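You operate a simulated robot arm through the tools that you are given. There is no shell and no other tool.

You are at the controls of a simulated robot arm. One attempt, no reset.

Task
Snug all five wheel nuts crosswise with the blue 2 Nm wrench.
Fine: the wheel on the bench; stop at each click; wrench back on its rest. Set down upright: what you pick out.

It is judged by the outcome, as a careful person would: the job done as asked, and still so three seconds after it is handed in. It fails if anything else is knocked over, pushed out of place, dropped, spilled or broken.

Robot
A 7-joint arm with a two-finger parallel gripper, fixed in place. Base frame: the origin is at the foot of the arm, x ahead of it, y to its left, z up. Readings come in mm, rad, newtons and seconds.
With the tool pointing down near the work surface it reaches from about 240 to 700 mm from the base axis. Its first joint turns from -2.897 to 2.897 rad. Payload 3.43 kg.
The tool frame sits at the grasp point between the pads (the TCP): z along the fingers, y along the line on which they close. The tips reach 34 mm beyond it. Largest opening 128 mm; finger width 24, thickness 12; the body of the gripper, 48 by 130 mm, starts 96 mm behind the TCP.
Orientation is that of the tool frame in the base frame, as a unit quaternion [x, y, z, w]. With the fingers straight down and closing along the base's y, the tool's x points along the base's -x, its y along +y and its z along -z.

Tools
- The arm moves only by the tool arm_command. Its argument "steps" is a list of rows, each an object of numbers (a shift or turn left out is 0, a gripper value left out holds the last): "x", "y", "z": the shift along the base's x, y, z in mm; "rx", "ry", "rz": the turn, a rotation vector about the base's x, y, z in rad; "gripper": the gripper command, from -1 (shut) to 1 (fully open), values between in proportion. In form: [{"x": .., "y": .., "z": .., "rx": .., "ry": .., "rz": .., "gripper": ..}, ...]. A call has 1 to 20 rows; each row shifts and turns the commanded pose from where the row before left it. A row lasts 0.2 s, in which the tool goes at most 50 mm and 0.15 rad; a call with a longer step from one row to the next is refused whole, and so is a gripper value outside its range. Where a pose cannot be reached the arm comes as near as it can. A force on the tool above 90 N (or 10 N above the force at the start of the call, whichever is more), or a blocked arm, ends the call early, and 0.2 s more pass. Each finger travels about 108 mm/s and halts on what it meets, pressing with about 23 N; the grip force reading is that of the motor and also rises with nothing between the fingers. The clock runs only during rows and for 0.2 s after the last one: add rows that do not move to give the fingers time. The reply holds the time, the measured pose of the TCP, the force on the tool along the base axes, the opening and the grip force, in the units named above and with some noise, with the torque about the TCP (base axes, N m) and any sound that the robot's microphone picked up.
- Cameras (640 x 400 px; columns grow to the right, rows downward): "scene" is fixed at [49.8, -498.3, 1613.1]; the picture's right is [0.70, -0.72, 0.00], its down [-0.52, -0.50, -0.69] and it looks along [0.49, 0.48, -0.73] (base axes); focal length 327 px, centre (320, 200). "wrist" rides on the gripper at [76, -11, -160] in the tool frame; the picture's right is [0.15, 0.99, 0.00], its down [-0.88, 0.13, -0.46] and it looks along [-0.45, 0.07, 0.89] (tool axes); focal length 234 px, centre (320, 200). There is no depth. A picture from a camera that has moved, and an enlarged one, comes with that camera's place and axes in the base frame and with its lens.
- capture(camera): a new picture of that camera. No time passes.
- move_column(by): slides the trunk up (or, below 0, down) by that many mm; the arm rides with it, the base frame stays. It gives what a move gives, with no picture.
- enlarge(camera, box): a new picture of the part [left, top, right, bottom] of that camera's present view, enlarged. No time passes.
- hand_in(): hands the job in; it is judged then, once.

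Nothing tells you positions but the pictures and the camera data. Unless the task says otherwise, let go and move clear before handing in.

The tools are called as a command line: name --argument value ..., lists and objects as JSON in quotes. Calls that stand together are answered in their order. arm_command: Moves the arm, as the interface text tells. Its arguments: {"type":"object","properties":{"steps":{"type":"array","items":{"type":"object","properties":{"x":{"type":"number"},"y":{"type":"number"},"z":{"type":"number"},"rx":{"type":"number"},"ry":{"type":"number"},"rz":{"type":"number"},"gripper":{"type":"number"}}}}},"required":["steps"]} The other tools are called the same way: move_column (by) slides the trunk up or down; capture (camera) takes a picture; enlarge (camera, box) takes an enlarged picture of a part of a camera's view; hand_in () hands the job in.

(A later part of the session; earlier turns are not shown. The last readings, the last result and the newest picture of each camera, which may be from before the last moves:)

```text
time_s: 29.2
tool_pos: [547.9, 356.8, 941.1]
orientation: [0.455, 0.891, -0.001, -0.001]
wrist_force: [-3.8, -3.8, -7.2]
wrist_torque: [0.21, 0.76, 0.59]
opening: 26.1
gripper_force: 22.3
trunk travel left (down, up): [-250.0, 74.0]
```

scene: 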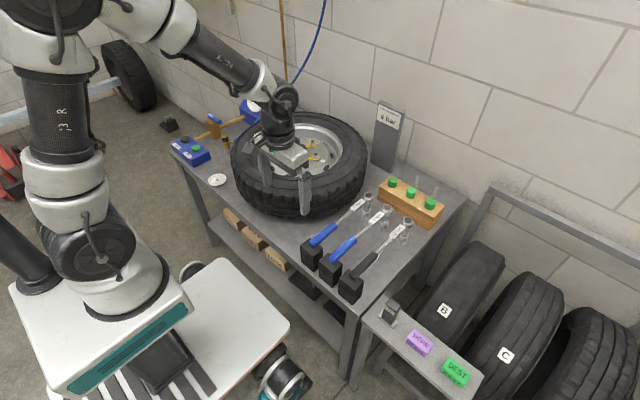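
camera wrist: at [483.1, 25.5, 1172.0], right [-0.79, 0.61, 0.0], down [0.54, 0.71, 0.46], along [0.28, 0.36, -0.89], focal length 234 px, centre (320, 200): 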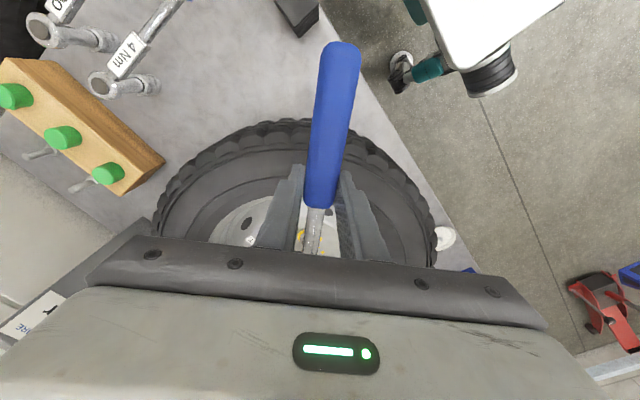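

arm_command --steps '[{"x": 2.25, "y": 1.55, "rz": -0.015}]'

arm_command --steps '[{"x": 2.3, "y": 1.5, "rz": -0.015}]'

enlarge --camera "scene" --box '[280, 140, 312, 168]'

```text
time_s: 29.6
tool_pos: [551.3, 358.7, 941.0]
orientation: [0.461, 0.887, 0.0, 0.0]
wrist_force: [-4.9, -3.0, -6.7]
wrist_torque: [0.01, 0.76, 0.45]
opening: 26.2
gripper_force: 22.8
trunk travel left (down, up): [-250.0, 74.0]
```

```text
time_s: 30.0
tool_pos: [552.9, 361.3, 941.6]
orientation: [0.467, 0.884, 0.0, 0.0]
wrist_force: [-5.1, -2.2, -6.1]
wrist_torque: [0.08, 0.77, 0.49]
opening: 26.1
gripper_force: 23.1
trunk travel left (down, up): [-250.0, 74.0]
```

```text
14.29 times, centred on (296, 154) of scene
camera zoom: at [49.8, -498.3, 1613.1], right [0.7, -0.72, 0.0], down [-0.52, -0.5, -0.69], along [0.49, 0.48, -0.73], focal length 4674 px, centre (663, 857)
```

zoom: 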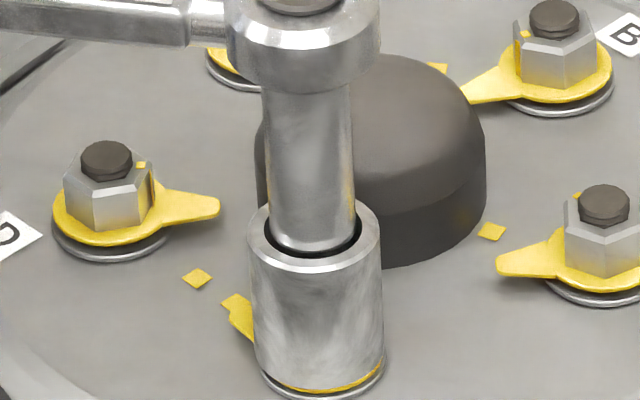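

arm_command --steps '[{"x": 2.28, "y": 1.5, "rz": -0.015}]'

arm_command --steps '[{"x": 2.3, "y": 1.46, "rz": -0.015}]'

enlarge --camera "scene" --box '[280, 140, 312, 168]'

```text
time_s: 30.4
tool_pos: [555.7, 361.9, 940.9]
orientation: [0.475, 0.88, 0.0, 0.0]
wrist_force: [-5.8, -2.4, -4.3]
wrist_torque: [-0.03, 0.7, 0.56]
opening: 26.0
gripper_force: 23.0
trunk travel left (down, up): [-250.0, 74.0]
```

```text
time_s: 30.8
tool_pos: [558.9, 362.3, 941.4]
orientation: [0.481, 0.877, 0.0, 0.0]
wrist_force: [-5.6, -0.9, -4.8]
wrist_torque: [0.05, 0.78, 0.52]
opening: 26.1
gripper_force: 23.7
trunk travel left (down, up): [-250.0, 74.0]
```

```text
14.29 times, centred on (296, 154) of scene
camera zoom: at [49.8, -498.3, 1613.1], right [0.7, -0.72, 0.0], down [-0.52, -0.5, -0.69], along [0.49, 0.48, -0.73], focal length 4674 px, centre (663, 857)
```

zoom: 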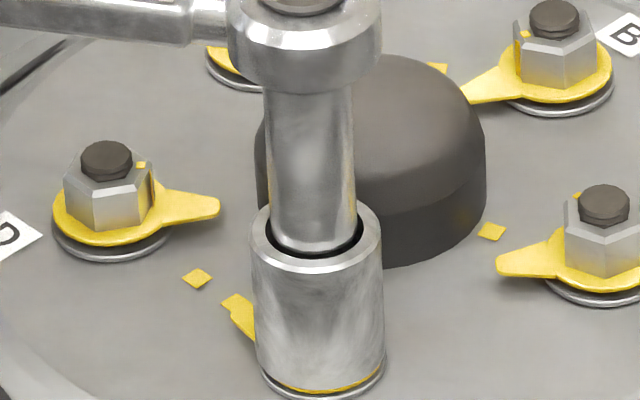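

arm_command --steps '[{"x": 2.3, "y": 1.45, "rz": -0.015}]'

arm_command --steps '[{"x": 2.3, "y": 1.42, "rz": -0.015}]'

enlarge --camera "scene" --box '[286, 148, 302, 164]'

```text
time_s: 31.2
tool_pos: [560.1, 364.9, 940.6]
orientation: [0.488, 0.873, 0.0, 0.0]
wrist_force: [-5.6, -2.5, -3.0]
wrist_torque: [-0.15, 0.68, 0.59]
opening: 26.2
gripper_force: 22.7
trunk travel left (down, up): [-250.0, 74.0]
```

```text
time_s: 31.6
tool_pos: [563.4, 366.3, 939.5]
orientation: [0.495, 0.869, -0.001, 0.0]
wrist_force: [-5.3, -3.7, -4.7]
wrist_torque: [-0.14, 0.64, 0.59]
opening: 26.0
gripper_force: 23.3
trunk travel left (down, up): [-250.0, 74.0]
```

```text
16.00 times, centred on (294, 156) of scene
camera zoom: at [49.8, -498.3, 1613.1], right [0.7, -0.72, 0.0], down [-0.52, -0.5, -0.69], along [0.49, 0.48, -0.73], focal length 5234 px, centre (736, 904)
```

zoom: 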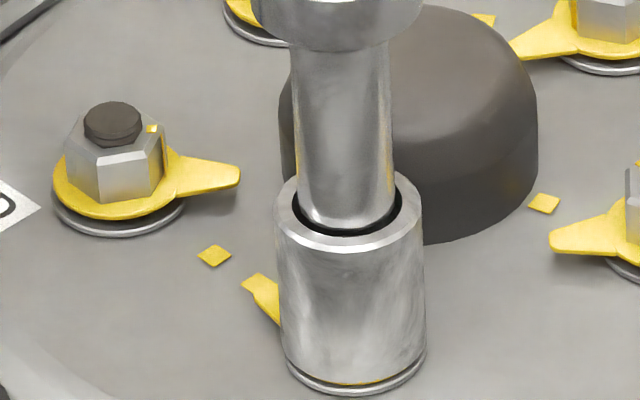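

Torque is about 1.75 Nm and the pointer tip is meeting the dot. I'll continue with tiny steps.

arm_command --steps '[{"x": 1.9, "y": 1.1, "rz": -0.012}]'

arm_command --steps '[{"x": 1.9, "y": 1.1, "rz": -0.012}]'

enlarge --camera "scene" --box '[286, 148, 302, 164]'

```text
time_s: 32.0
tool_pos: [564.7, 365.2, 940.1]
orientation: [0.501, 0.866, -0.001, 0.0]
wrist_force: [-4.9, -4.4, -6.3]
wrist_torque: [-0.14, 0.73, 0.51]
opening: 26.1
gripper_force: 23.4
trunk travel left (down, up): [-250.0, 74.0]
```

```text
time_s: 32.4
tool_pos: [565.8, 367.3, 941.1]
orientation: [0.506, 0.863, 0.0, -0.001]
wrist_force: [-4.3, -4.7, -6.7]
wrist_torque: [-0.07, 0.74, 0.52]
opening: 26.2
gripper_force: 22.7
trunk travel left (down, up): [-250.0, 74.0]
```

```text
16.00 times, centred on (294, 156) of scene
camera zoom: at [49.8, -498.3, 1613.1], right [0.7, -0.72, 0.0], down [-0.52, -0.5, -0.69], along [0.49, 0.48, -0.73], focal length 5234 px, centre (736, 904)
```

zoom: 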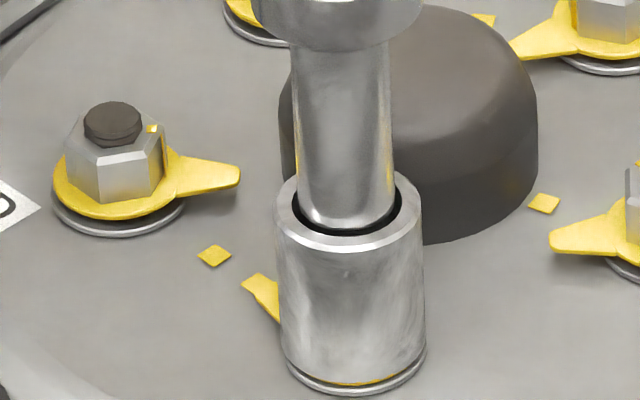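

arm_command --steps '[{"x": 2.2, "y": 1.2, "rz": -0.014}]'

arm_command --steps '[{"x": 2.2, "y": 1.2, "rz": -0.014}]'

enlarge --camera "scene" --box '[286, 148, 302, 164]'

```text
time_s: 32.8
tool_pos: [567.5, 369.4, 940.8]
orientation: [0.511, 0.86, 0.0, 0.0]
wrist_force: [-5.1, -3.8, -5.9]
wrist_torque: [-0.08, 0.7, 0.64]
opening: 26.4
gripper_force: 23.3
trunk travel left (down, up): [-250.0, 74.0]
```

```text
time_s: 33.2
tool_pos: [569.8, 370.3, 941.1]
orientation: [0.518, 0.856, -0.001, -0.001]
wrist_force: [-4.8, -5.6, -7.2]
wrist_torque: [0.02, 0.79, 0.55]
opening: 26.2
gripper_force: 22.6
trunk travel left (down, up): [-250.0, 74.0]
```

```text
16.00 times, centred on (294, 156) of scene
camera zoom: at [49.8, -498.3, 1613.1], right [0.7, -0.72, 0.0], down [-0.52, -0.5, -0.69], along [0.49, 0.48, -0.73], focal length 5234 px, centre (736, 904)
```

zoom: 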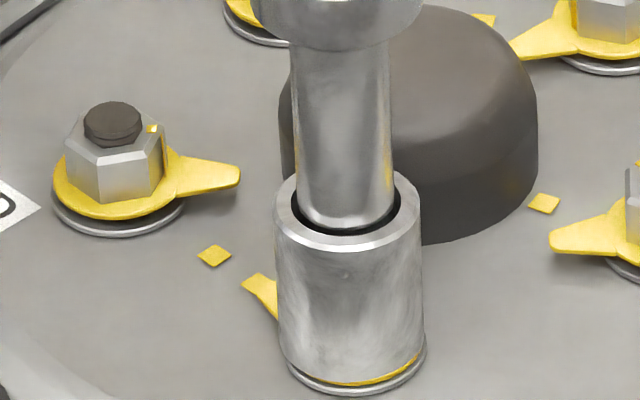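

arm_command --steps '[{"x": 2.5, "y": 0.8, "rz": -0.014}]'

arm_command --steps '[{"x": 2.4, "y": 0.9, "rz": -0.014}]'

enlarge --camera "scene" --box '[286, 148, 302, 164]'

```text
time_s: 33.6
tool_pos: [573.5, 370.7, 940.9]
orientation: [0.523, 0.852, -0.001, 0.0]
wrist_force: [-5.8, -5.0, -5.0]
wrist_torque: [-0.14, 0.76, 0.52]
opening: 26.3
gripper_force: 23.4
trunk travel left (down, up): [-250.0, 74.0]
```

```text
time_s: 34.0
tool_pos: [575.3, 373.5, 941.0]
orientation: [0.528, 0.849, 0.0, 0.0]
wrist_force: [-6.6, -2.3, -4.3]
wrist_torque: [-0.18, 0.69, 0.57]
opening: 26.5
gripper_force: 22.6
trunk travel left (down, up): [-250.0, 74.0]
```

```text
16.00 times, centred on (294, 156) of scene
camera zoom: at [49.8, -498.3, 1613.1], right [0.7, -0.72, 0.0], down [-0.52, -0.5, -0.69], along [0.49, 0.48, -0.73], focal length 5234 px, centre (736, 904)
```

zoom: 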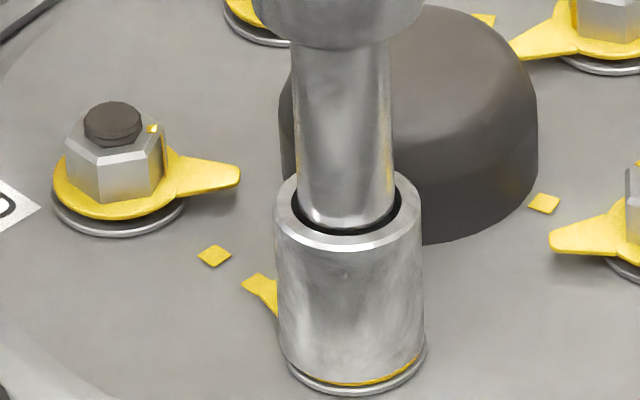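

arm_command --steps '[{"x": 2.2, "y": 1.1, "rz": -0.014}]'

arm_command --steps '[{"x": 2.2, "y": 1.1, "rz": -0.014}]'

enlarge --camera "scene" --box '[286, 148, 302, 164]'

capture --camera "wrist"

capture --camera "scene"

```text
time_s: 34.4
tool_pos: [576.8, 374.1, 940.6]
orientation: [0.535, 0.845, 0.0, 0.001]
wrist_force: [-5.4, -1.8, -3.4]
wrist_torque: [-0.11, 0.63, 0.8]
opening: 26.6
gripper_force: 22.5
trunk travel left (down, up): [-250.0, 74.0]
```

```text
time_s: 34.8
tool_pos: [580.2, 374.6, 941.0]
orientation: [0.541, 0.841, 0.0, 0.0]
wrist_force: [-0.4, 1.2, -5.9]
wrist_torque: [0.43, 0.18, 0.0]
opening: 25.7
gripper_force: 23.3
trunk travel left (down, up): [-250.0, 74.0]
```

```text
16.00 times, centred on (294, 156) of scene
camera zoom: at [49.8, -498.3, 1613.1], right [0.7, -0.72, 0.0], down [-0.52, -0.5, -0.69], along [0.49, 0.48, -0.73], focal length 5234 px, centre (736, 904)
```

zoom: 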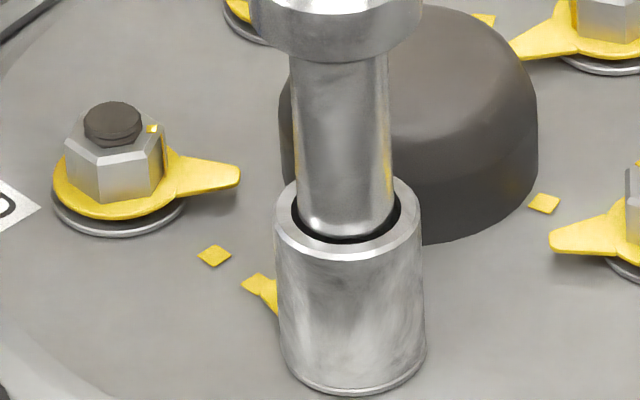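

```text
taken
camera wrist: at [538.6, 439.8, 1099.8], right [0.84, 0.54, 0.0], down [0.48, -0.75, 0.46], along [0.25, -0.38, -0.89], focal length 234 px, centre (320, 200)
```

wrist: 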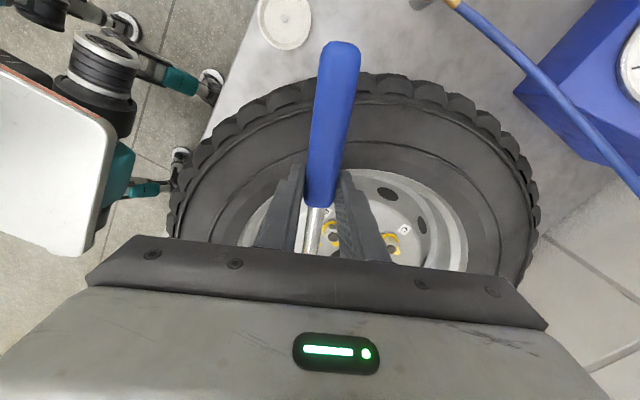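

```text
taken
```

scene: 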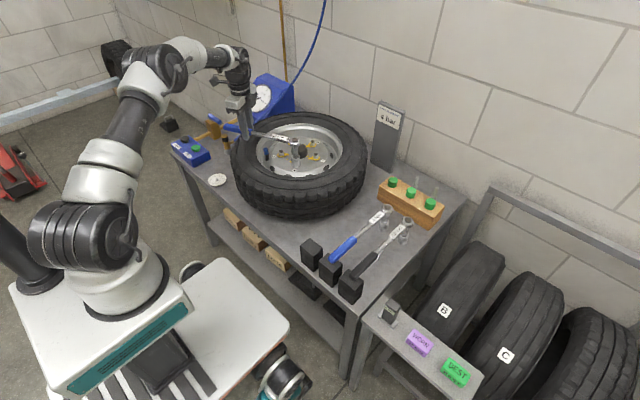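

The load suddenly dropped to zero with no sound reported, so something released. I need to see whether the socket slipped on the hex or the wrench clicked.

enlarge --camera "scene" --box '[210, 90, 330, 190]'

arm_command --steps '[{}]'

enlarge --camera "scene" --box '[290, 152, 302, 164]'

```text
4.00 times, centred on (270, 140) of scene
camera zoom: at [49.8, -498.3, 1613.1], right [0.7, -0.72, 0.0], down [-0.52, -0.5, -0.69], along [0.49, 0.48, -0.73], focal length 1309 px, centre (520, 440)
```

zoom: 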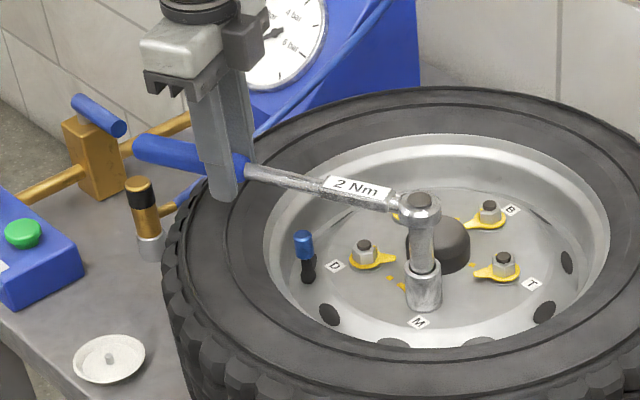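

```text
time_s: 35.2
tool_pos: [580.5, 374.9, 939.9]
orientation: [0.541, 0.841, 0.0, 0.0]
wrist_force: [0.2, -0.3, -6.8]
wrist_torque: [0.42, 0.21, 0.01]
opening: 25.8
gripper_force: 22.9
trunk travel left (down, up): [-250.0, 74.0]
```

```text
16.00 times, centred on (296, 158) of scene
camera zoom: at [49.8, -498.3, 1613.1], right [0.7, -0.72, 0.0], down [-0.52, -0.5, -0.69], along [0.49, 0.48, -0.73], focal length 5234 px, centre (704, 872)
```

zoom: 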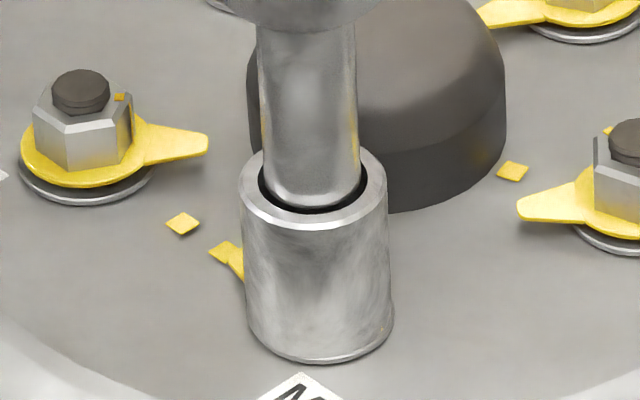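

The wrench is now unloaded. I'll lift the socket straight off and check M's pointer against its dot.

arm_command --steps '[{"z": 8}, {"z": 10}, {"z": 15}, {"z": 20}, {}]'

enlarge --camera "scene" --box '[282, 148, 306, 168]'

enlarge --camera "scene" --box '[210, 90, 330, 190]'

```text
time_s: 36.4
tool_pos: [579.6, 374.3, 994.8]
orientation: [0.541, 0.841, 0.0, -0.001]
wrist_force: [0.1, -0.9, -6.5]
wrist_torque: [0.44, 0.17, 0.0]
opening: 26.2
gripper_force: 23.1
trunk travel left (down, up): [-250.0, 74.0]
```

```text
16.00 times, centred on (294, 158) of scene
camera zoom: at [49.8, -498.3, 1613.1], right [0.7, -0.72, 0.0], down [-0.52, -0.5, -0.69], along [0.49, 0.48, -0.73], focal length 5234 px, centre (736, 872)
```

zoom: 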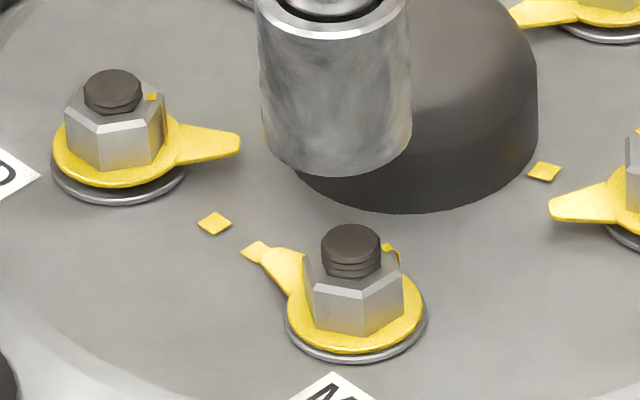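

```text
4.00 times, centred on (270, 140) of scene
camera zoom: at [49.8, -498.3, 1613.1], right [0.7, -0.72, 0.0], down [-0.52, -0.5, -0.69], along [0.49, 0.48, -0.73], focal length 1309 px, centre (520, 440)
```

zoom: 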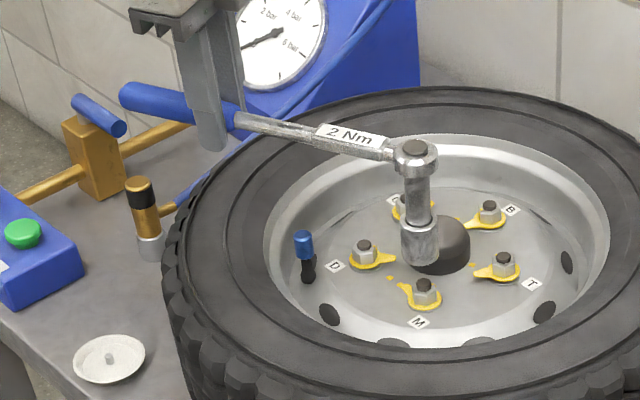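

M's pointer now points at its dot, and the nut rotated about 41°. No click was heard, though, so I'll re-seat the socket at the nut's present hex phase (yaw ≈ -57°) and pull again to confirm the click.

arm_command --steps '[{"x": -11.5, "y": -6, "rz": 0.074}, {"x": -11.4, "y": -6, "rz": 0.074}, {}, {"z": -15}, {"z": -15}, {}]'

enlarge --camera "scene" --box '[280, 140, 312, 168]'

```text
time_s: 37.8
tool_pos: [558.3, 362.1, 962.8]
orientation: [0.478, 0.879, 0.0, 0.001]
wrist_force: [-0.5, 0.9, -6.1]
wrist_torque: [0.36, 0.25, -0.03]
opening: 25.7
gripper_force: 22.6
trunk travel left (down, up): [-250.0, 74.0]
```

```text
14.29 times, centred on (296, 154) of scene
camera zoom: at [49.8, -498.3, 1613.1], right [0.7, -0.72, 0.0], down [-0.52, -0.5, -0.69], along [0.49, 0.48, -0.73], focal length 4674 px, centre (663, 857)
```

zoom: 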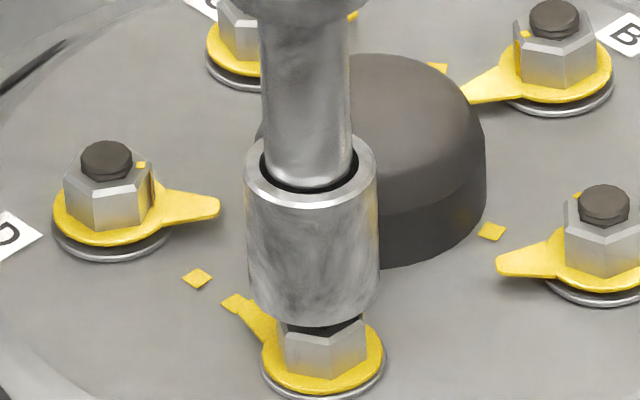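

arm_command --steps '[{"x": 1.4, "y": -2.1}, {"z": -6}, {}]'

enlarge --camera "scene" --box '[280, 140, 312, 168]'

```text
time_s: 38.6
tool_pos: [559.7, 360.5, 957.3]
orientation: [0.478, 0.879, -0.001, 0.0]
wrist_force: [0.7, -0.5, -6.7]
wrist_torque: [0.4, 0.24, -0.03]
opening: 25.9
gripper_force: 22.8
trunk travel left (down, up): [-250.0, 74.0]
```

```text
14.29 times, centred on (296, 154) of scene
camera zoom: at [49.8, -498.3, 1613.1], right [0.7, -0.72, 0.0], down [-0.52, -0.5, -0.69], along [0.49, 0.48, -0.73], focal length 4674 px, centre (663, 857)
```

zoom: 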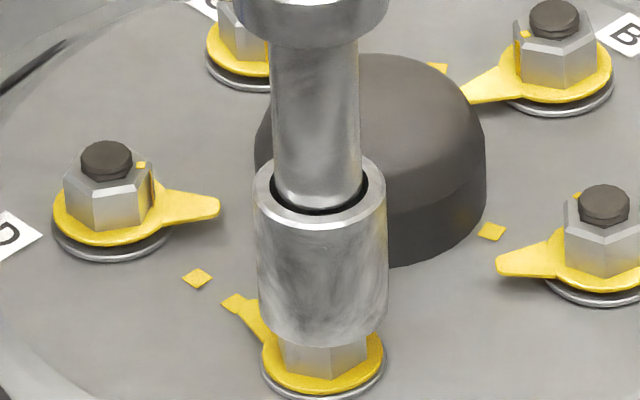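

arm_command --steps '[{"z": -2}, {}, {"z": -2}, {}]'

enlarge --camera "scene" --box '[280, 140, 312, 168]'

```text
time_s: 39.6
tool_pos: [559.1, 361.1, 953.3]
orientation: [0.477, 0.879, -0.001, 0.0]
wrist_force: [-0.5, -0.7, -6.6]
wrist_torque: [0.38, 0.28, -0.04]
opening: 25.9
gripper_force: 22.8
trunk travel left (down, up): [-250.0, 74.0]
```

```text
14.29 times, centred on (296, 154) of scene
camera zoom: at [49.8, -498.3, 1613.1], right [0.7, -0.72, 0.0], down [-0.52, -0.5, -0.69], along [0.49, 0.48, -0.73], focal length 4674 px, centre (663, 857)
```

zoom: 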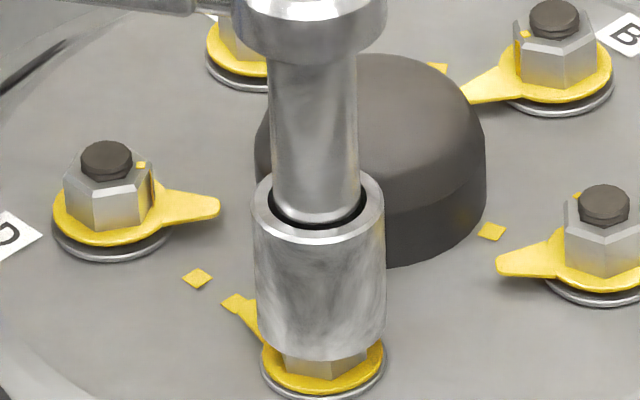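

It is descending freely over the nut. I'll continue to seat.

arm_command --steps '[{"z": -2}, {"z": -2}, {"z": -2}, {}]'

enlarge --camera "scene" --box '[280, 140, 312, 168]'

```text
time_s: 40.6
tool_pos: [558.0, 361.6, 947.3]
orientation: [0.477, 0.879, -0.001, 0.0]
wrist_force: [0.3, -1.1, -5.4]
wrist_torque: [0.4, 0.23, 0.0]
opening: 25.8
gripper_force: 23.7
trunk travel left (down, up): [-250.0, 74.0]
```

```text
14.29 times, centred on (296, 154) of scene
camera zoom: at [49.8, -498.3, 1613.1], right [0.7, -0.72, 0.0], down [-0.52, -0.5, -0.69], along [0.49, 0.48, -0.73], focal length 4674 px, centre (663, 857)
```

zoom: 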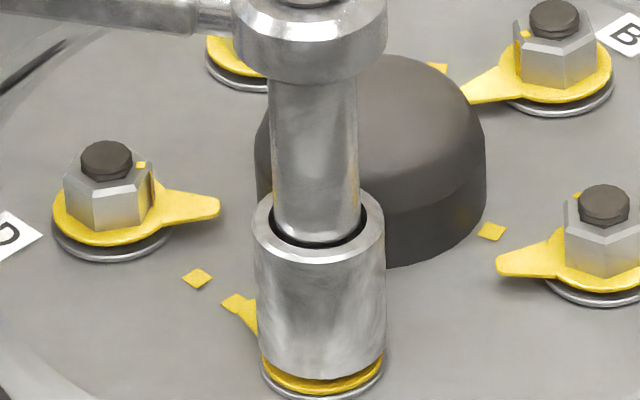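

arm_command --steps '[{"z": -1.5}, {"z": -1.5}, {}]'

arm_command --steps '[{"x": 3.0, "y": 1.9, "rz": -0.02}, {"x": 3.05, "y": 1.85, "rz": -0.02}]'

arm_command --steps '[{"x": 3.1, "y": 1.8, "rz": -0.02}]'

enlarge --camera "scene" --box '[280, 140, 312, 168]'

```text
time_s: 41.4
tool_pos: [559.4, 361.0, 944.2]
orientation: [0.478, 0.879, 0.0, 0.0]
wrist_force: [-0.9, -0.4, -6.5]
wrist_torque: [0.4, 0.24, -0.05]
opening: 25.9
gripper_force: 23.3
trunk travel left (down, up): [-250.0, 74.0]
```

```text
time_s: 42.0
tool_pos: [566.4, 363.5, 944.0]
orientation: [0.495, 0.869, 0.001, 0.001]
wrist_force: [0.5, -0.4, -6.9]
wrist_torque: [0.39, 0.25, 0.03]
opening: 25.7
gripper_force: 23.2
trunk travel left (down, up): [-250.0, 74.0]
```

```text
time_s: 42.4
tool_pos: [569.1, 365.8, 944.5]
orientation: [0.504, 0.864, 0.0, 0.0]
wrist_force: [-0.1, 0.3, -5.5]
wrist_torque: [0.44, 0.21, 0.31]
opening: 25.5
gripper_force: 23.5
trunk travel left (down, up): [-250.0, 74.0]
```

```text
14.29 times, centred on (296, 154) of scene
camera zoom: at [49.8, -498.3, 1613.1], right [0.7, -0.72, 0.0], down [-0.52, -0.5, -0.69], along [0.49, 0.48, -0.73], focal length 4674 px, centre (663, 857)
```

zoom: 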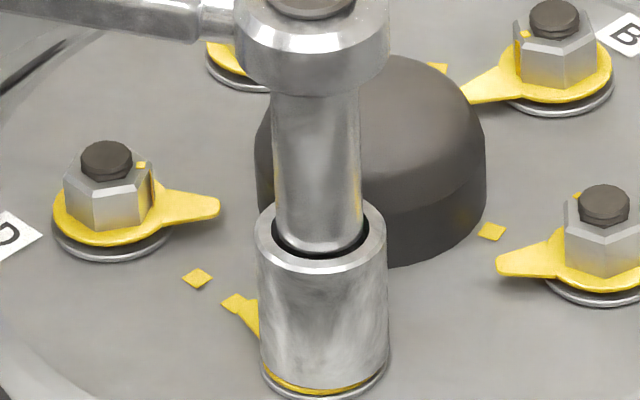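

arm_command --steps '[{"x": 2.0, "y": 1.1, "rz": -0.013}]'

arm_command --steps '[{"x": 2.0, "y": 1.1, "rz": -0.013}]'

arm_command --steps '[{"x": 2.0, "y": 1.1, "rz": -0.013}]'

```text
time_s: 42.8
tool_pos: [569.9, 367.1, 944.0]
orientation: [0.509, 0.861, -0.001, -0.001]
wrist_force: [-1.5, -2.1, -4.8]
wrist_torque: [0.19, 0.33, 0.52]
opening: 25.5
gripper_force: 22.8
trunk travel left (down, up): [-250.0, 74.0]
```

```text
time_s: 43.2
tool_pos: [572.1, 370.2, 944.2]
orientation: [0.514, 0.858, -0.001, 0.0]
wrist_force: [-4.7, -1.4, -3.5]
wrist_torque: [0.01, 0.54, 0.55]
opening: 25.8
gripper_force: 22.9
trunk travel left (down, up): [-250.0, 74.0]
```

```text
time_s: 43.6
tool_pos: [573.0, 369.4, 944.4]
orientation: [0.519, 0.855, -0.001, -0.001]
wrist_force: [-4.4, -3.1, -6.3]
wrist_torque: [-0.04, 0.63, 0.8]
opening: 26.0
gripper_force: 23.6
trunk travel left (down, up): [-250.0, 74.0]
```

arm_command --steps '[{"x": 1.6, "y": 0.8, "rz": -0.01}]'

enlarge --camera "scene" --box '[286, 148, 302, 164]'

```text
time_s: 44.0
tool_pos: [574.2, 370.5, 944.4]
orientation: [0.524, 0.852, -0.002, 0.0]
wrist_force: [-5.4, -3.5, -4.9]
wrist_torque: [0.03, 0.88, 0.52]
opening: 26.0
gripper_force: 23.1
trunk travel left (down, up): [-250.0, 74.0]
```

```text
16.00 times, centred on (294, 156) of scene
camera zoom: at [49.8, -498.3, 1613.1], right [0.7, -0.72, 0.0], down [-0.52, -0.5, -0.69], along [0.49, 0.48, -0.73], focal length 5234 px, centre (736, 904)
```

zoom: 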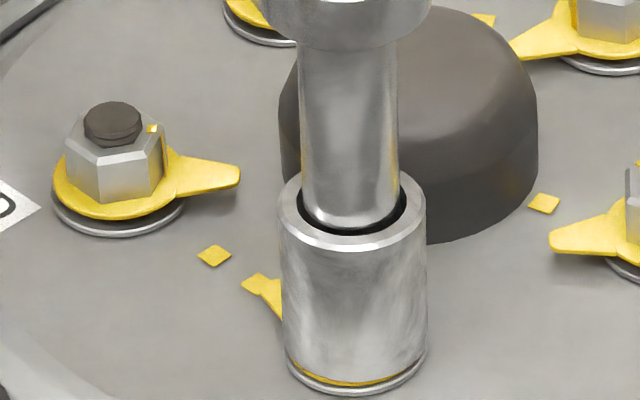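

arm_command --steps '[{"x": 1.6, "y": 0.8, "rz": -0.01}]'

arm_command --steps '[{"x": 1.6, "y": 0.8, "rz": -0.01}]'

enlarge --camera "scene" --box '[286, 148, 302, 164]'

```text
time_s: 44.4
tool_pos: [576.3, 370.3, 943.6]
orientation: [0.529, 0.849, -0.001, 0.0]
wrist_force: [-6.0, -4.5, -6.8]
wrist_torque: [0.15, 0.94, 0.57]
opening: 26.0
gripper_force: 22.9
trunk travel left (down, up): [-250.0, 74.0]
```

```text
time_s: 44.8
tool_pos: [579.3, 373.0, 945.6]
orientation: [0.533, 0.846, 0.001, 0.002]
wrist_force: [-0.1, -1.0, -5.2]
wrist_torque: [0.21, 0.33, -0.24]
opening: 25.9
gripper_force: 22.7
trunk travel left (down, up): [-250.0, 74.0]
```

```text
16.00 times, centred on (294, 156) of scene
camera zoom: at [49.8, -498.3, 1613.1], right [0.7, -0.72, 0.0], down [-0.52, -0.5, -0.69], along [0.49, 0.48, -0.73], focal length 5234 px, centre (736, 904)
```

zoom: 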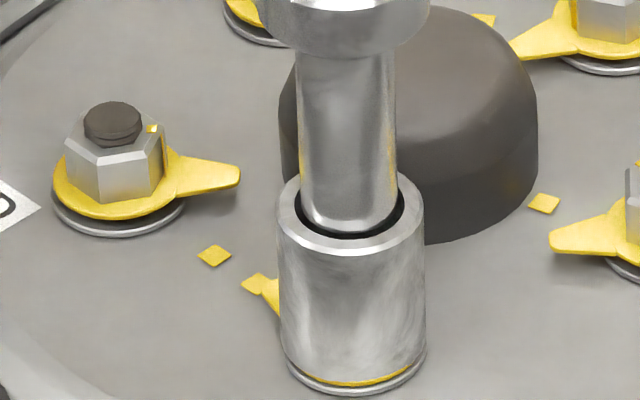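

The load built to about 1.9–2.0 Nm and abruptly released again, just as a click-type limiter would. I'll lift and look at M's pointer.

arm_command --steps '[{"z": 8}, {"z": 10}, {"z": 15}, {"z": 20}, {}]'

enlarge --camera "scene" --box '[282, 148, 306, 168]'

enlarge --camera "scene" --box '[290, 154, 306, 168]'

```text
time_s: 46.0
tool_pos: [577.8, 373.6, 998.0]
orientation: [0.532, 0.846, 0.0, 0.0]
wrist_force: [0.0, 0.2, -5.8]
wrist_torque: [0.41, 0.18, -0.01]
opening: 25.9
gripper_force: 23.4
trunk travel left (down, up): [-250.0, 74.0]
```

```text
16.00 times, centred on (294, 158) of scene
camera zoom: at [49.8, -498.3, 1613.1], right [0.7, -0.72, 0.0], down [-0.52, -0.5, -0.69], along [0.49, 0.48, -0.73], focal length 5234 px, centre (736, 872)
```

zoom: 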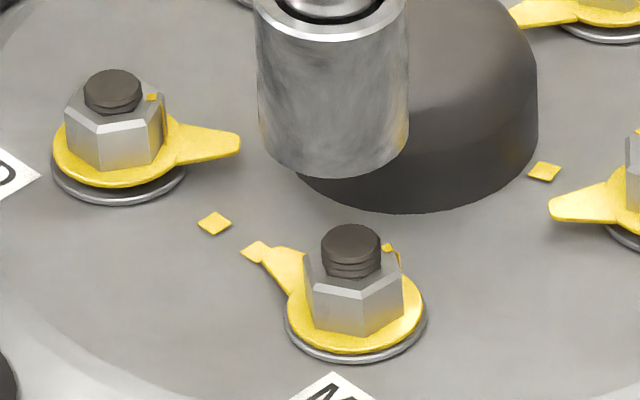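

```text
16.00 times, centred on (298, 161) of scene
camera zoom: at [49.8, -498.3, 1613.1], right [0.7, -0.72, 0.0], down [-0.52, -0.5, -0.69], along [0.49, 0.48, -0.73], focal length 5234 px, centre (672, 824)
```

zoom: 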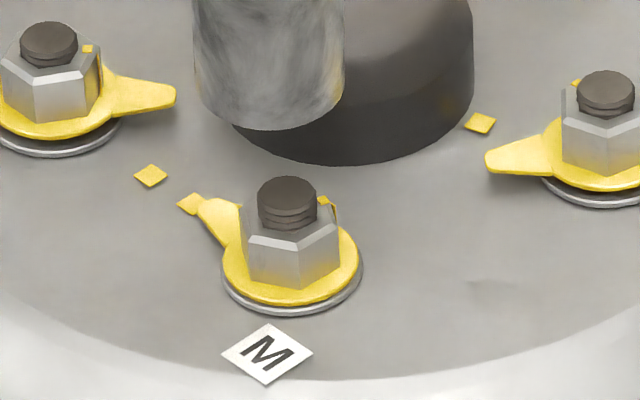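

M is steady with its pointer on the dot, so I treat that release as the click. Next is C; I'll look at the remaining nuts' hex orientation.

enlarge --camera "scene" --box '[288, 134, 302, 146]'

enlarge --camera "scene" --box '[312, 148, 326, 160]'

enlarge --camera "scene" --box '[280, 144, 294, 156]'

enlarge --camera "scene" --box '[308, 135, 322, 147]'

```text
16.00 times, centred on (295, 140) of scene
camera zoom: at [49.8, -498.3, 1613.1], right [0.7, -0.72, 0.0], down [-0.52, -0.5, -0.69], along [0.49, 0.48, -0.73], focal length 5234 px, centre (720, 1160)
```

zoom: 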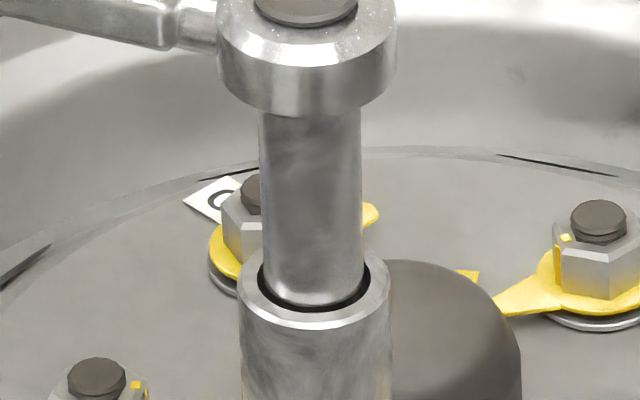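

```text
16.00 times, centred on (319, 154) of scene
camera zoom: at [49.8, -498.3, 1613.1], right [0.7, -0.72, 0.0], down [-0.52, -0.5, -0.69], along [0.49, 0.48, -0.73], focal length 5234 px, centre (336, 936)
```

zoom: 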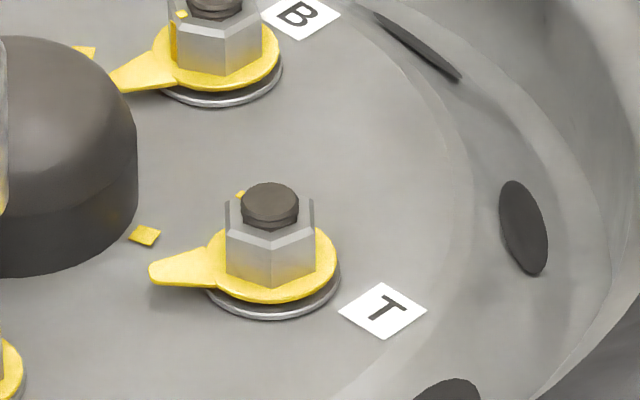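

```text
16.00 times, centred on (287, 150) of scene
camera zoom: at [49.8, -498.3, 1613.1], right [0.7, -0.72, 0.0], down [-0.52, -0.5, -0.69], along [0.49, 0.48, -0.73], focal length 5234 px, centre (848, 1000)
```

zoom: 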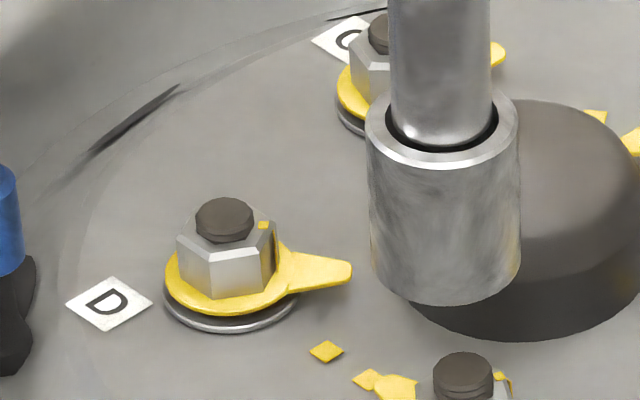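

```text
16.00 times, centred on (315, 141) of scene
camera zoom: at [49.8, -498.3, 1613.1], right [0.7, -0.72, 0.0], down [-0.52, -0.5, -0.69], along [0.49, 0.48, -0.73], focal length 5234 px, centre (400, 1144)
```

zoom: 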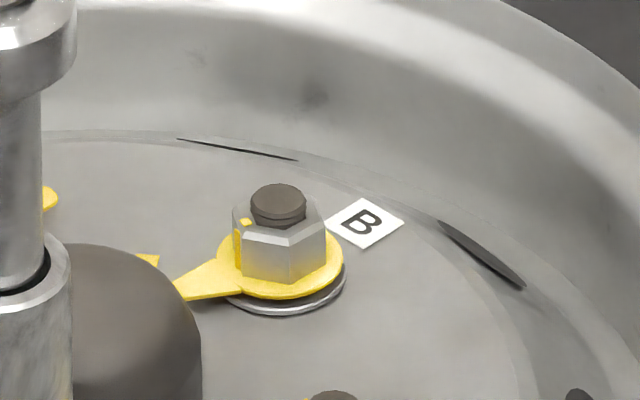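

Next: nut C. I'll raise the wrench, swing to yaw ≈ 14° and hover above C.

arm_command --steps '[{"z": 15}, {"x": -1.8, "y": -9.8, "rz": 0.1367}, {"x": -1.8, "y": -9.8, "rz": 0.1367}, {"x": -1.8, "y": -9.8, "rz": 0.1367}, {"x": -1.8, "y": -9.8, "rz": 0.1367}, {"x": -1.8, "y": -9.8, "rz": 0.1367}, {"x": -1.8, "y": -9.8, "rz": 0.1367}, {"x": -1.8, "y": -9.8, "rz": 0.1367}, {"x": -1.8, "y": -9.8, "rz": 0.1367}, {"x": -1.8, "y": -9.8, "rz": 0.1367}, {"x": -1.8, "y": -9.8, "rz": 0.1367}, {}, {}]'

enlarge --camera "scene" --box '[270, 112, 330, 160]'

enlarge --camera "scene" --box '[288, 134, 302, 146]'

```text
time_s: 48.8
tool_pos: [561.6, 274.8, 1012.9]
orientation: [-0.122, 0.993, 0.0, 0.0]
wrist_force: [0.0, 0.3, -5.6]
wrist_torque: [-0.07, 0.43, -0.03]
opening: 25.8
gripper_force: 23.1
trunk travel left (down, up): [-250.0, 74.0]
```

```text
8.33 times, centred on (300, 136) of scene
camera zoom: at [49.8, -498.3, 1613.1], right [0.7, -0.72, 0.0], down [-0.52, -0.5, -0.69], along [0.49, 0.48, -0.73], focal length 2726 px, centre (487, 733)
```

zoom: 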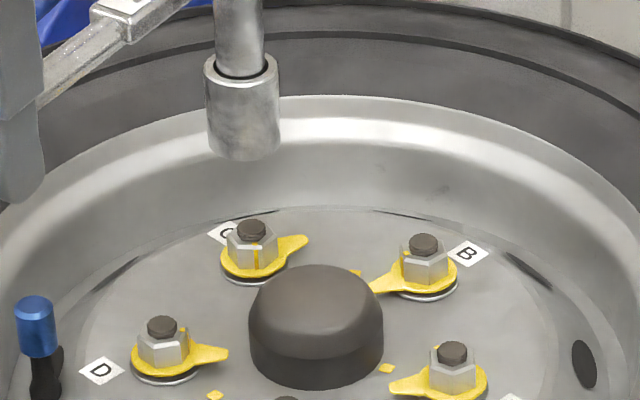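

```text
16.00 times, centred on (295, 140) of scene
camera zoom: at [49.8, -498.3, 1613.1], right [0.7, -0.72, 0.0], down [-0.52, -0.5, -0.69], along [0.49, 0.48, -0.73], focal length 5234 px, centre (720, 1160)
```

zoom: 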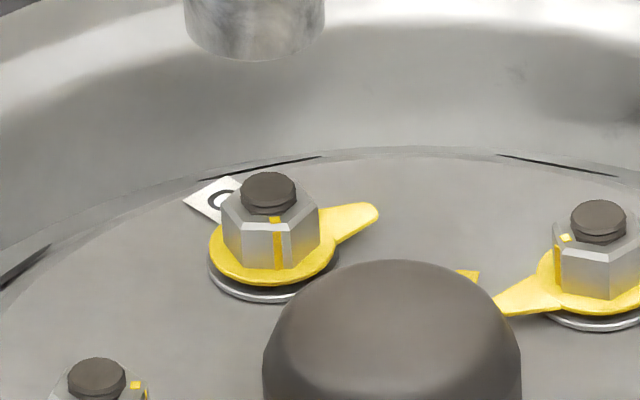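

C's hex phase is about 8°. I'll adjust yaw and position, and lower part-way.

arm_command --steps '[{"x": -5.1, "y": 19, "rz": -0.105}, {"z": -20}, {"z": -15}, {}, {}]'

enlarge --camera "scene" --box '[280, 120, 312, 148]'

capture --camera "wrist"

```text
time_s: 50.0
tool_pos: [554.9, 292.3, 979.7]
orientation: [-0.069, 0.998, 0.001, 0.0]
wrist_force: [-0.1, -0.6, -7.7]
wrist_torque: [-0.06, 0.46, 0.01]
opening: 25.7
gripper_force: 23.0
trunk travel left (down, up): [-250.0, 74.0]
```

```text
14.29 times, centred on (296, 134) of scene
camera zoom: at [49.8, -498.3, 1613.1], right [0.7, -0.72, 0.0], down [-0.52, -0.5, -0.69], along [0.49, 0.48, -0.73], focal length 4674 px, centre (663, 1143)
```

zoom: 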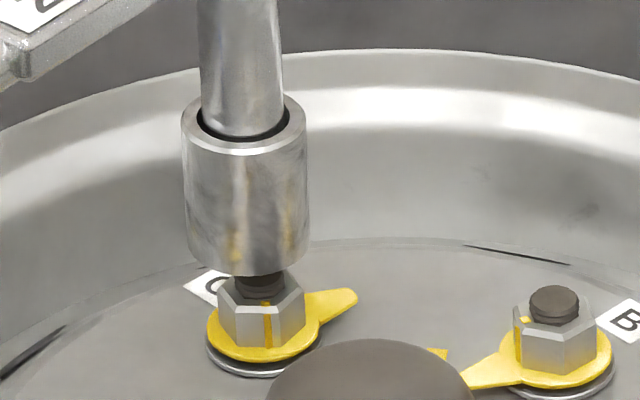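

```text
taken
camera wrist: at [481.2, 272.2, 1137.1], right [-0.28, 0.96, 0.0], down [0.85, 0.25, 0.46], along [0.44, 0.13, -0.89], focal length 234 px, centre (320, 200)
```

wrist: 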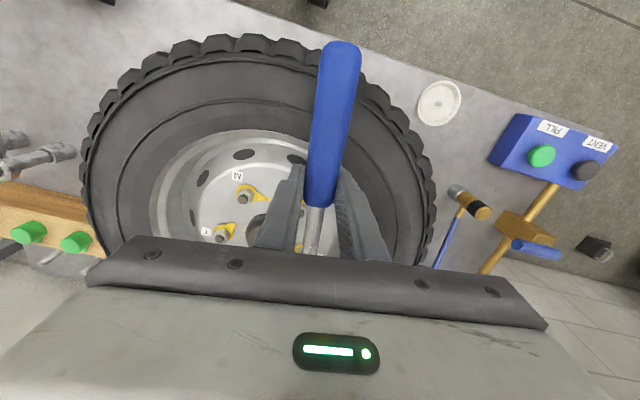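

The socket axis looks tilted by about 3.3° because the wrench has sagged slightly in the grip. I'll pitch the tool to level it again and re-check.

arm_command --steps '[{"rx": 0.004, "ry": -0.029}, {"rx": 0.004, "ry": -0.029}, {}, {}]'

enlarge --camera "scene" --box '[280, 120, 312, 148]'

enlarge --camera "scene" --box '[240, 80, 330, 150]'

```text
time_s: 51.0
tool_pos: [556.5, 294.2, 976.8]
orientation: [-0.069, 0.997, 0.001, 0.029]
wrist_force: [-0.3, -0.1, -6.2]
wrist_torque: [-0.06, 0.46, 0.02]
opening: 25.9
gripper_force: 22.8
trunk travel left (down, up): [-250.0, 74.0]
```

```text
14.29 times, centred on (296, 134) of scene
camera zoom: at [49.8, -498.3, 1613.1], right [0.7, -0.72, 0.0], down [-0.52, -0.5, -0.69], along [0.49, 0.48, -0.73], focal length 4674 px, centre (663, 1143)
```

zoom: 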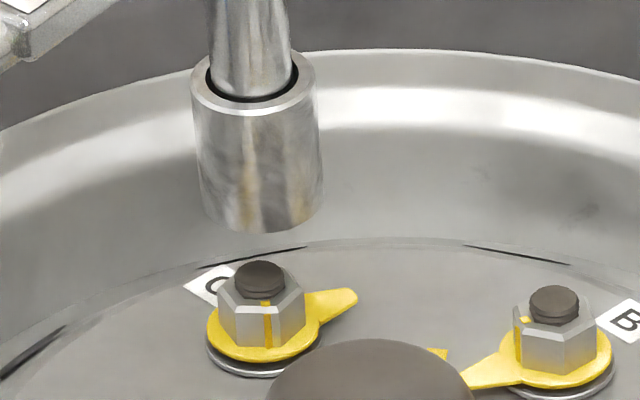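

```text
5.71 times, centred on (285, 115) of scene
camera zoom: at [49.8, -498.3, 1613.1], right [0.7, -0.72, 0.0], down [-0.52, -0.5, -0.69], along [0.49, 0.48, -0.73], focal length 1869 px, centre (520, 686)
```

zoom: 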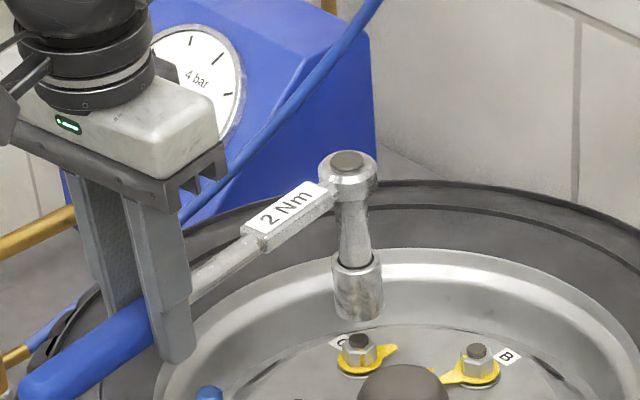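

Level again. I'll adjust position and lower closer to the stud.

arm_command --steps '[{"x": -3.1, "y": 0.4, "z": -6}, {"z": -5}, {}, {}]'

enlarge --camera "scene" --box '[280, 120, 312, 148]'

```text
time_s: 52.0
tool_pos: [552.9, 292.7, 966.7]
orientation: [-0.069, 0.997, 0.003, 0.029]
wrist_force: [0.0, -0.7, -5.8]
wrist_torque: [-0.07, 0.46, 0.01]
opening: 25.8
gripper_force: 22.5
trunk travel left (down, up): [-250.0, 74.0]
```

```text
14.29 times, centred on (296, 134) of scene
camera zoom: at [49.8, -498.3, 1613.1], right [0.7, -0.72, 0.0], down [-0.52, -0.5, -0.69], along [0.49, 0.48, -0.73], focal length 4674 px, centre (663, 1143)
```

zoom: 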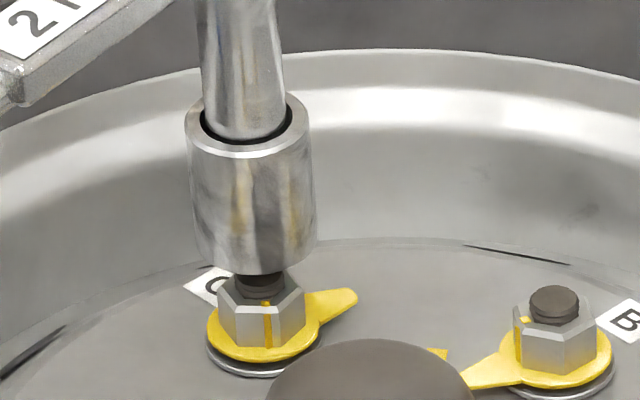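

Alignment looks right. I'll lower in small steps.

arm_command --steps '[{"z": -4}, {"z": -4}, {"z": -3}, {}]'

arm_command --steps '[{"z": -2}, {}, {"z": -2}, {}]'

enlarge --camera "scene" --box '[280, 120, 312, 148]'

```text
time_s: 53.0
tool_pos: [552.4, 293.5, 954.9]
orientation: [-0.069, 0.997, 0.002, 0.029]
wrist_force: [0.4, -0.1, -6.7]
wrist_torque: [-0.05, 0.49, 0.0]
opening: 25.5
gripper_force: 23.4
trunk travel left (down, up): [-250.0, 74.0]
```

```text
time_s: 54.0
tool_pos: [551.5, 293.6, 951.7]
orientation: [-0.069, 0.997, 0.002, 0.029]
wrist_force: [-0.4, 0.0, -5.0]
wrist_torque: [-0.12, 0.36, -0.04]
opening: 26.0
gripper_force: 22.7
trunk travel left (down, up): [-250.0, 74.0]
```

```text
14.29 times, centred on (296, 134) of scene
camera zoom: at [49.8, -498.3, 1613.1], right [0.7, -0.72, 0.0], down [-0.52, -0.5, -0.69], along [0.49, 0.48, -0.73], focal length 4674 px, centre (663, 1143)
```

zoom: 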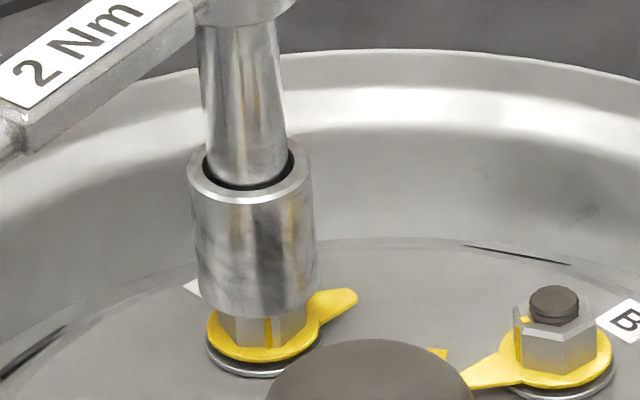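

arm_command --steps '[{"z": -2}, {}, {"z": -2}, {}]'

enlarge --camera "scene" --box '[280, 120, 312, 148]'

```text
time_s: 55.0
tool_pos: [551.7, 292.8, 948.5]
orientation: [-0.068, 0.997, 0.001, 0.029]
wrist_force: [-7.9, -2.6, 6.0]
wrist_torque: [-0.12, -0.73, -0.29]
opening: 25.9
gripper_force: 23.3
trunk travel left (down, up): [-250.0, 74.0]
```

```text
14.29 times, centred on (296, 134) of scene
camera zoom: at [49.8, -498.3, 1613.1], right [0.7, -0.72, 0.0], down [-0.52, -0.5, -0.69], along [0.49, 0.48, -0.73], focal length 4674 px, centre (663, 1143)
```

zoom: 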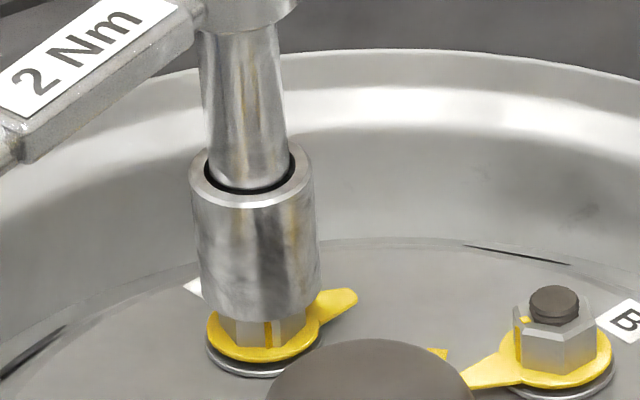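

Chamfer contact again, pushing in -x,-y. I'll lift, shift that way and retry.

arm_command --steps '[{"z": 4}, {"x": -2.0, "y": -0.8}, {}, {"z": -2}, {"z": -2}, {}]'

```text
time_s: 56.4
tool_pos: [551.0, 293.7, 947.0]
orientation: [-0.069, 0.997, 0.002, 0.028]
wrist_force: [-0.2, -1.1, -6.8]
wrist_torque: [-0.11, 0.46, -0.08]
opening: 25.7
gripper_force: 23.6
trunk travel left (down, up): [-250.0, 74.0]
```

arm_command --steps '[{"x": -0.3, "y": -0.4, "z": -2}, {}, {"z": -2}, {}]'

enlarge --camera "scene" --box '[280, 120, 312, 148]'

```text
time_s: 57.4
tool_pos: [551.1, 292.1, 944.2]
orientation: [-0.069, 0.997, 0.001, 0.029]
wrist_force: [0.8, -0.2, -6.6]
wrist_torque: [-0.08, 0.47, -0.02]
opening: 25.7
gripper_force: 23.7
trunk travel left (down, up): [-250.0, 74.0]
```

```text
14.29 times, centred on (296, 134) of scene
camera zoom: at [49.8, -498.3, 1613.1], right [0.7, -0.72, 0.0], down [-0.52, -0.5, -0.69], along [0.49, 0.48, -0.73], focal length 4674 px, centre (663, 1143)
```

zoom: 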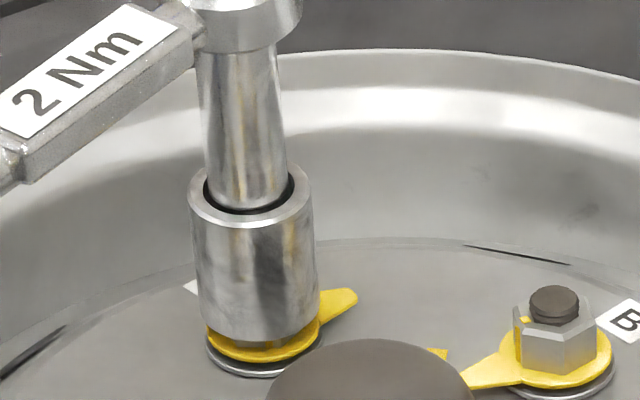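

arm_command --steps '[{"z": -2}, {"z": -2}, {}]'

enlarge --camera "scene" --box '[280, 120, 312, 148]'

```text
time_s: 58.2
tool_pos: [550.4, 292.2, 939.2]
orientation: [-0.069, 0.997, 0.002, 0.028]
wrist_force: [-0.2, 0.9, -5.7]
wrist_torque: [-0.02, 0.48, 0.02]
opening: 26.0
gripper_force: 23.3
trunk travel left (down, up): [-250.0, 74.0]
```

```text
14.29 times, centred on (296, 134) of scene
camera zoom: at [49.8, -498.3, 1613.1], right [0.7, -0.72, 0.0], down [-0.52, -0.5, -0.69], along [0.49, 0.48, -0.73], focal length 4674 px, centre (663, 1143)
```

zoom: 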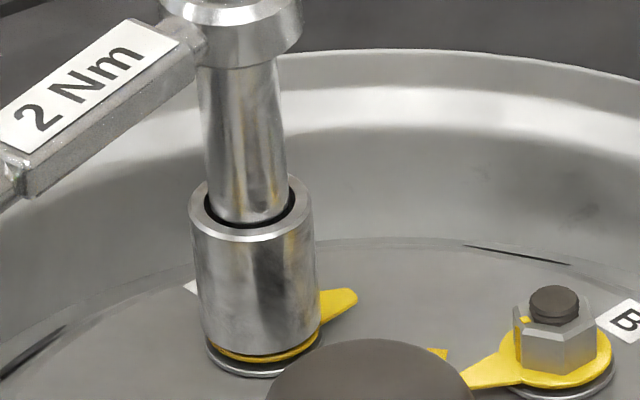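

C is seated cleanly. I'll turn clockwise.

arm_command --steps '[{"x": -0.66, "y": 5.36, "rz": -0.03}, {"x": -0.5, "y": 5.38, "rz": -0.03}, {"x": -0.34, "y": 5.39, "rz": -0.03}, {"x": -0.18, "y": 5.4, "rz": -0.03}]'

arm_command --steps '[{"x": 0.0, "y": 5.4, "rz": -0.03}, {"x": 0.14, "y": 5.4, "rz": -0.03}, {"x": 0.31, "y": 5.4, "rz": -0.03}]'

enlarge --camera "scene" --box '[280, 120, 312, 148]'

```text
time_s: 59.2
tool_pos: [546.7, 313.5, 939.2]
orientation: [-0.009, 1.0, 0.0, 0.029]
wrist_force: [-0.4, -0.2, -6.3]
wrist_torque: [-0.02, 0.48, 0.42]
opening: 25.7
gripper_force: 22.9
trunk travel left (down, up): [-250.0, 74.0]
```

```text
time_s: 60.0
tool_pos: [548.8, 329.6, 940.5]
orientation: [0.035, 0.999, -0.001, 0.03]
wrist_force: [0.9, -0.8, -5.6]
wrist_torque: [-0.03, 0.37, 0.52]
opening: 25.6
gripper_force: 22.7
trunk travel left (down, up): [-250.0, 74.0]
```

```text
14.29 times, centred on (296, 134) of scene
camera zoom: at [49.8, -498.3, 1613.1], right [0.7, -0.72, 0.0], down [-0.52, -0.5, -0.69], along [0.49, 0.48, -0.73], focal length 4674 px, centre (663, 1143)
```

zoom: 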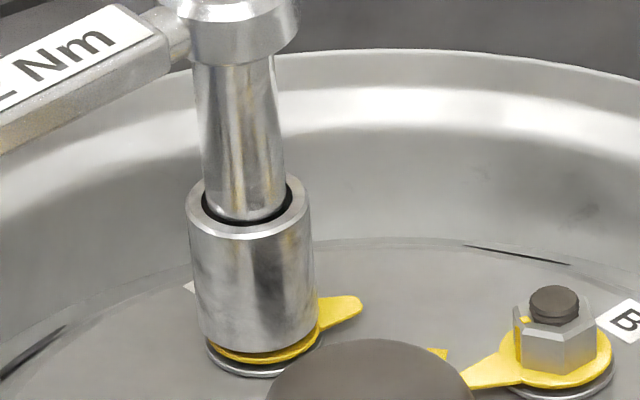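

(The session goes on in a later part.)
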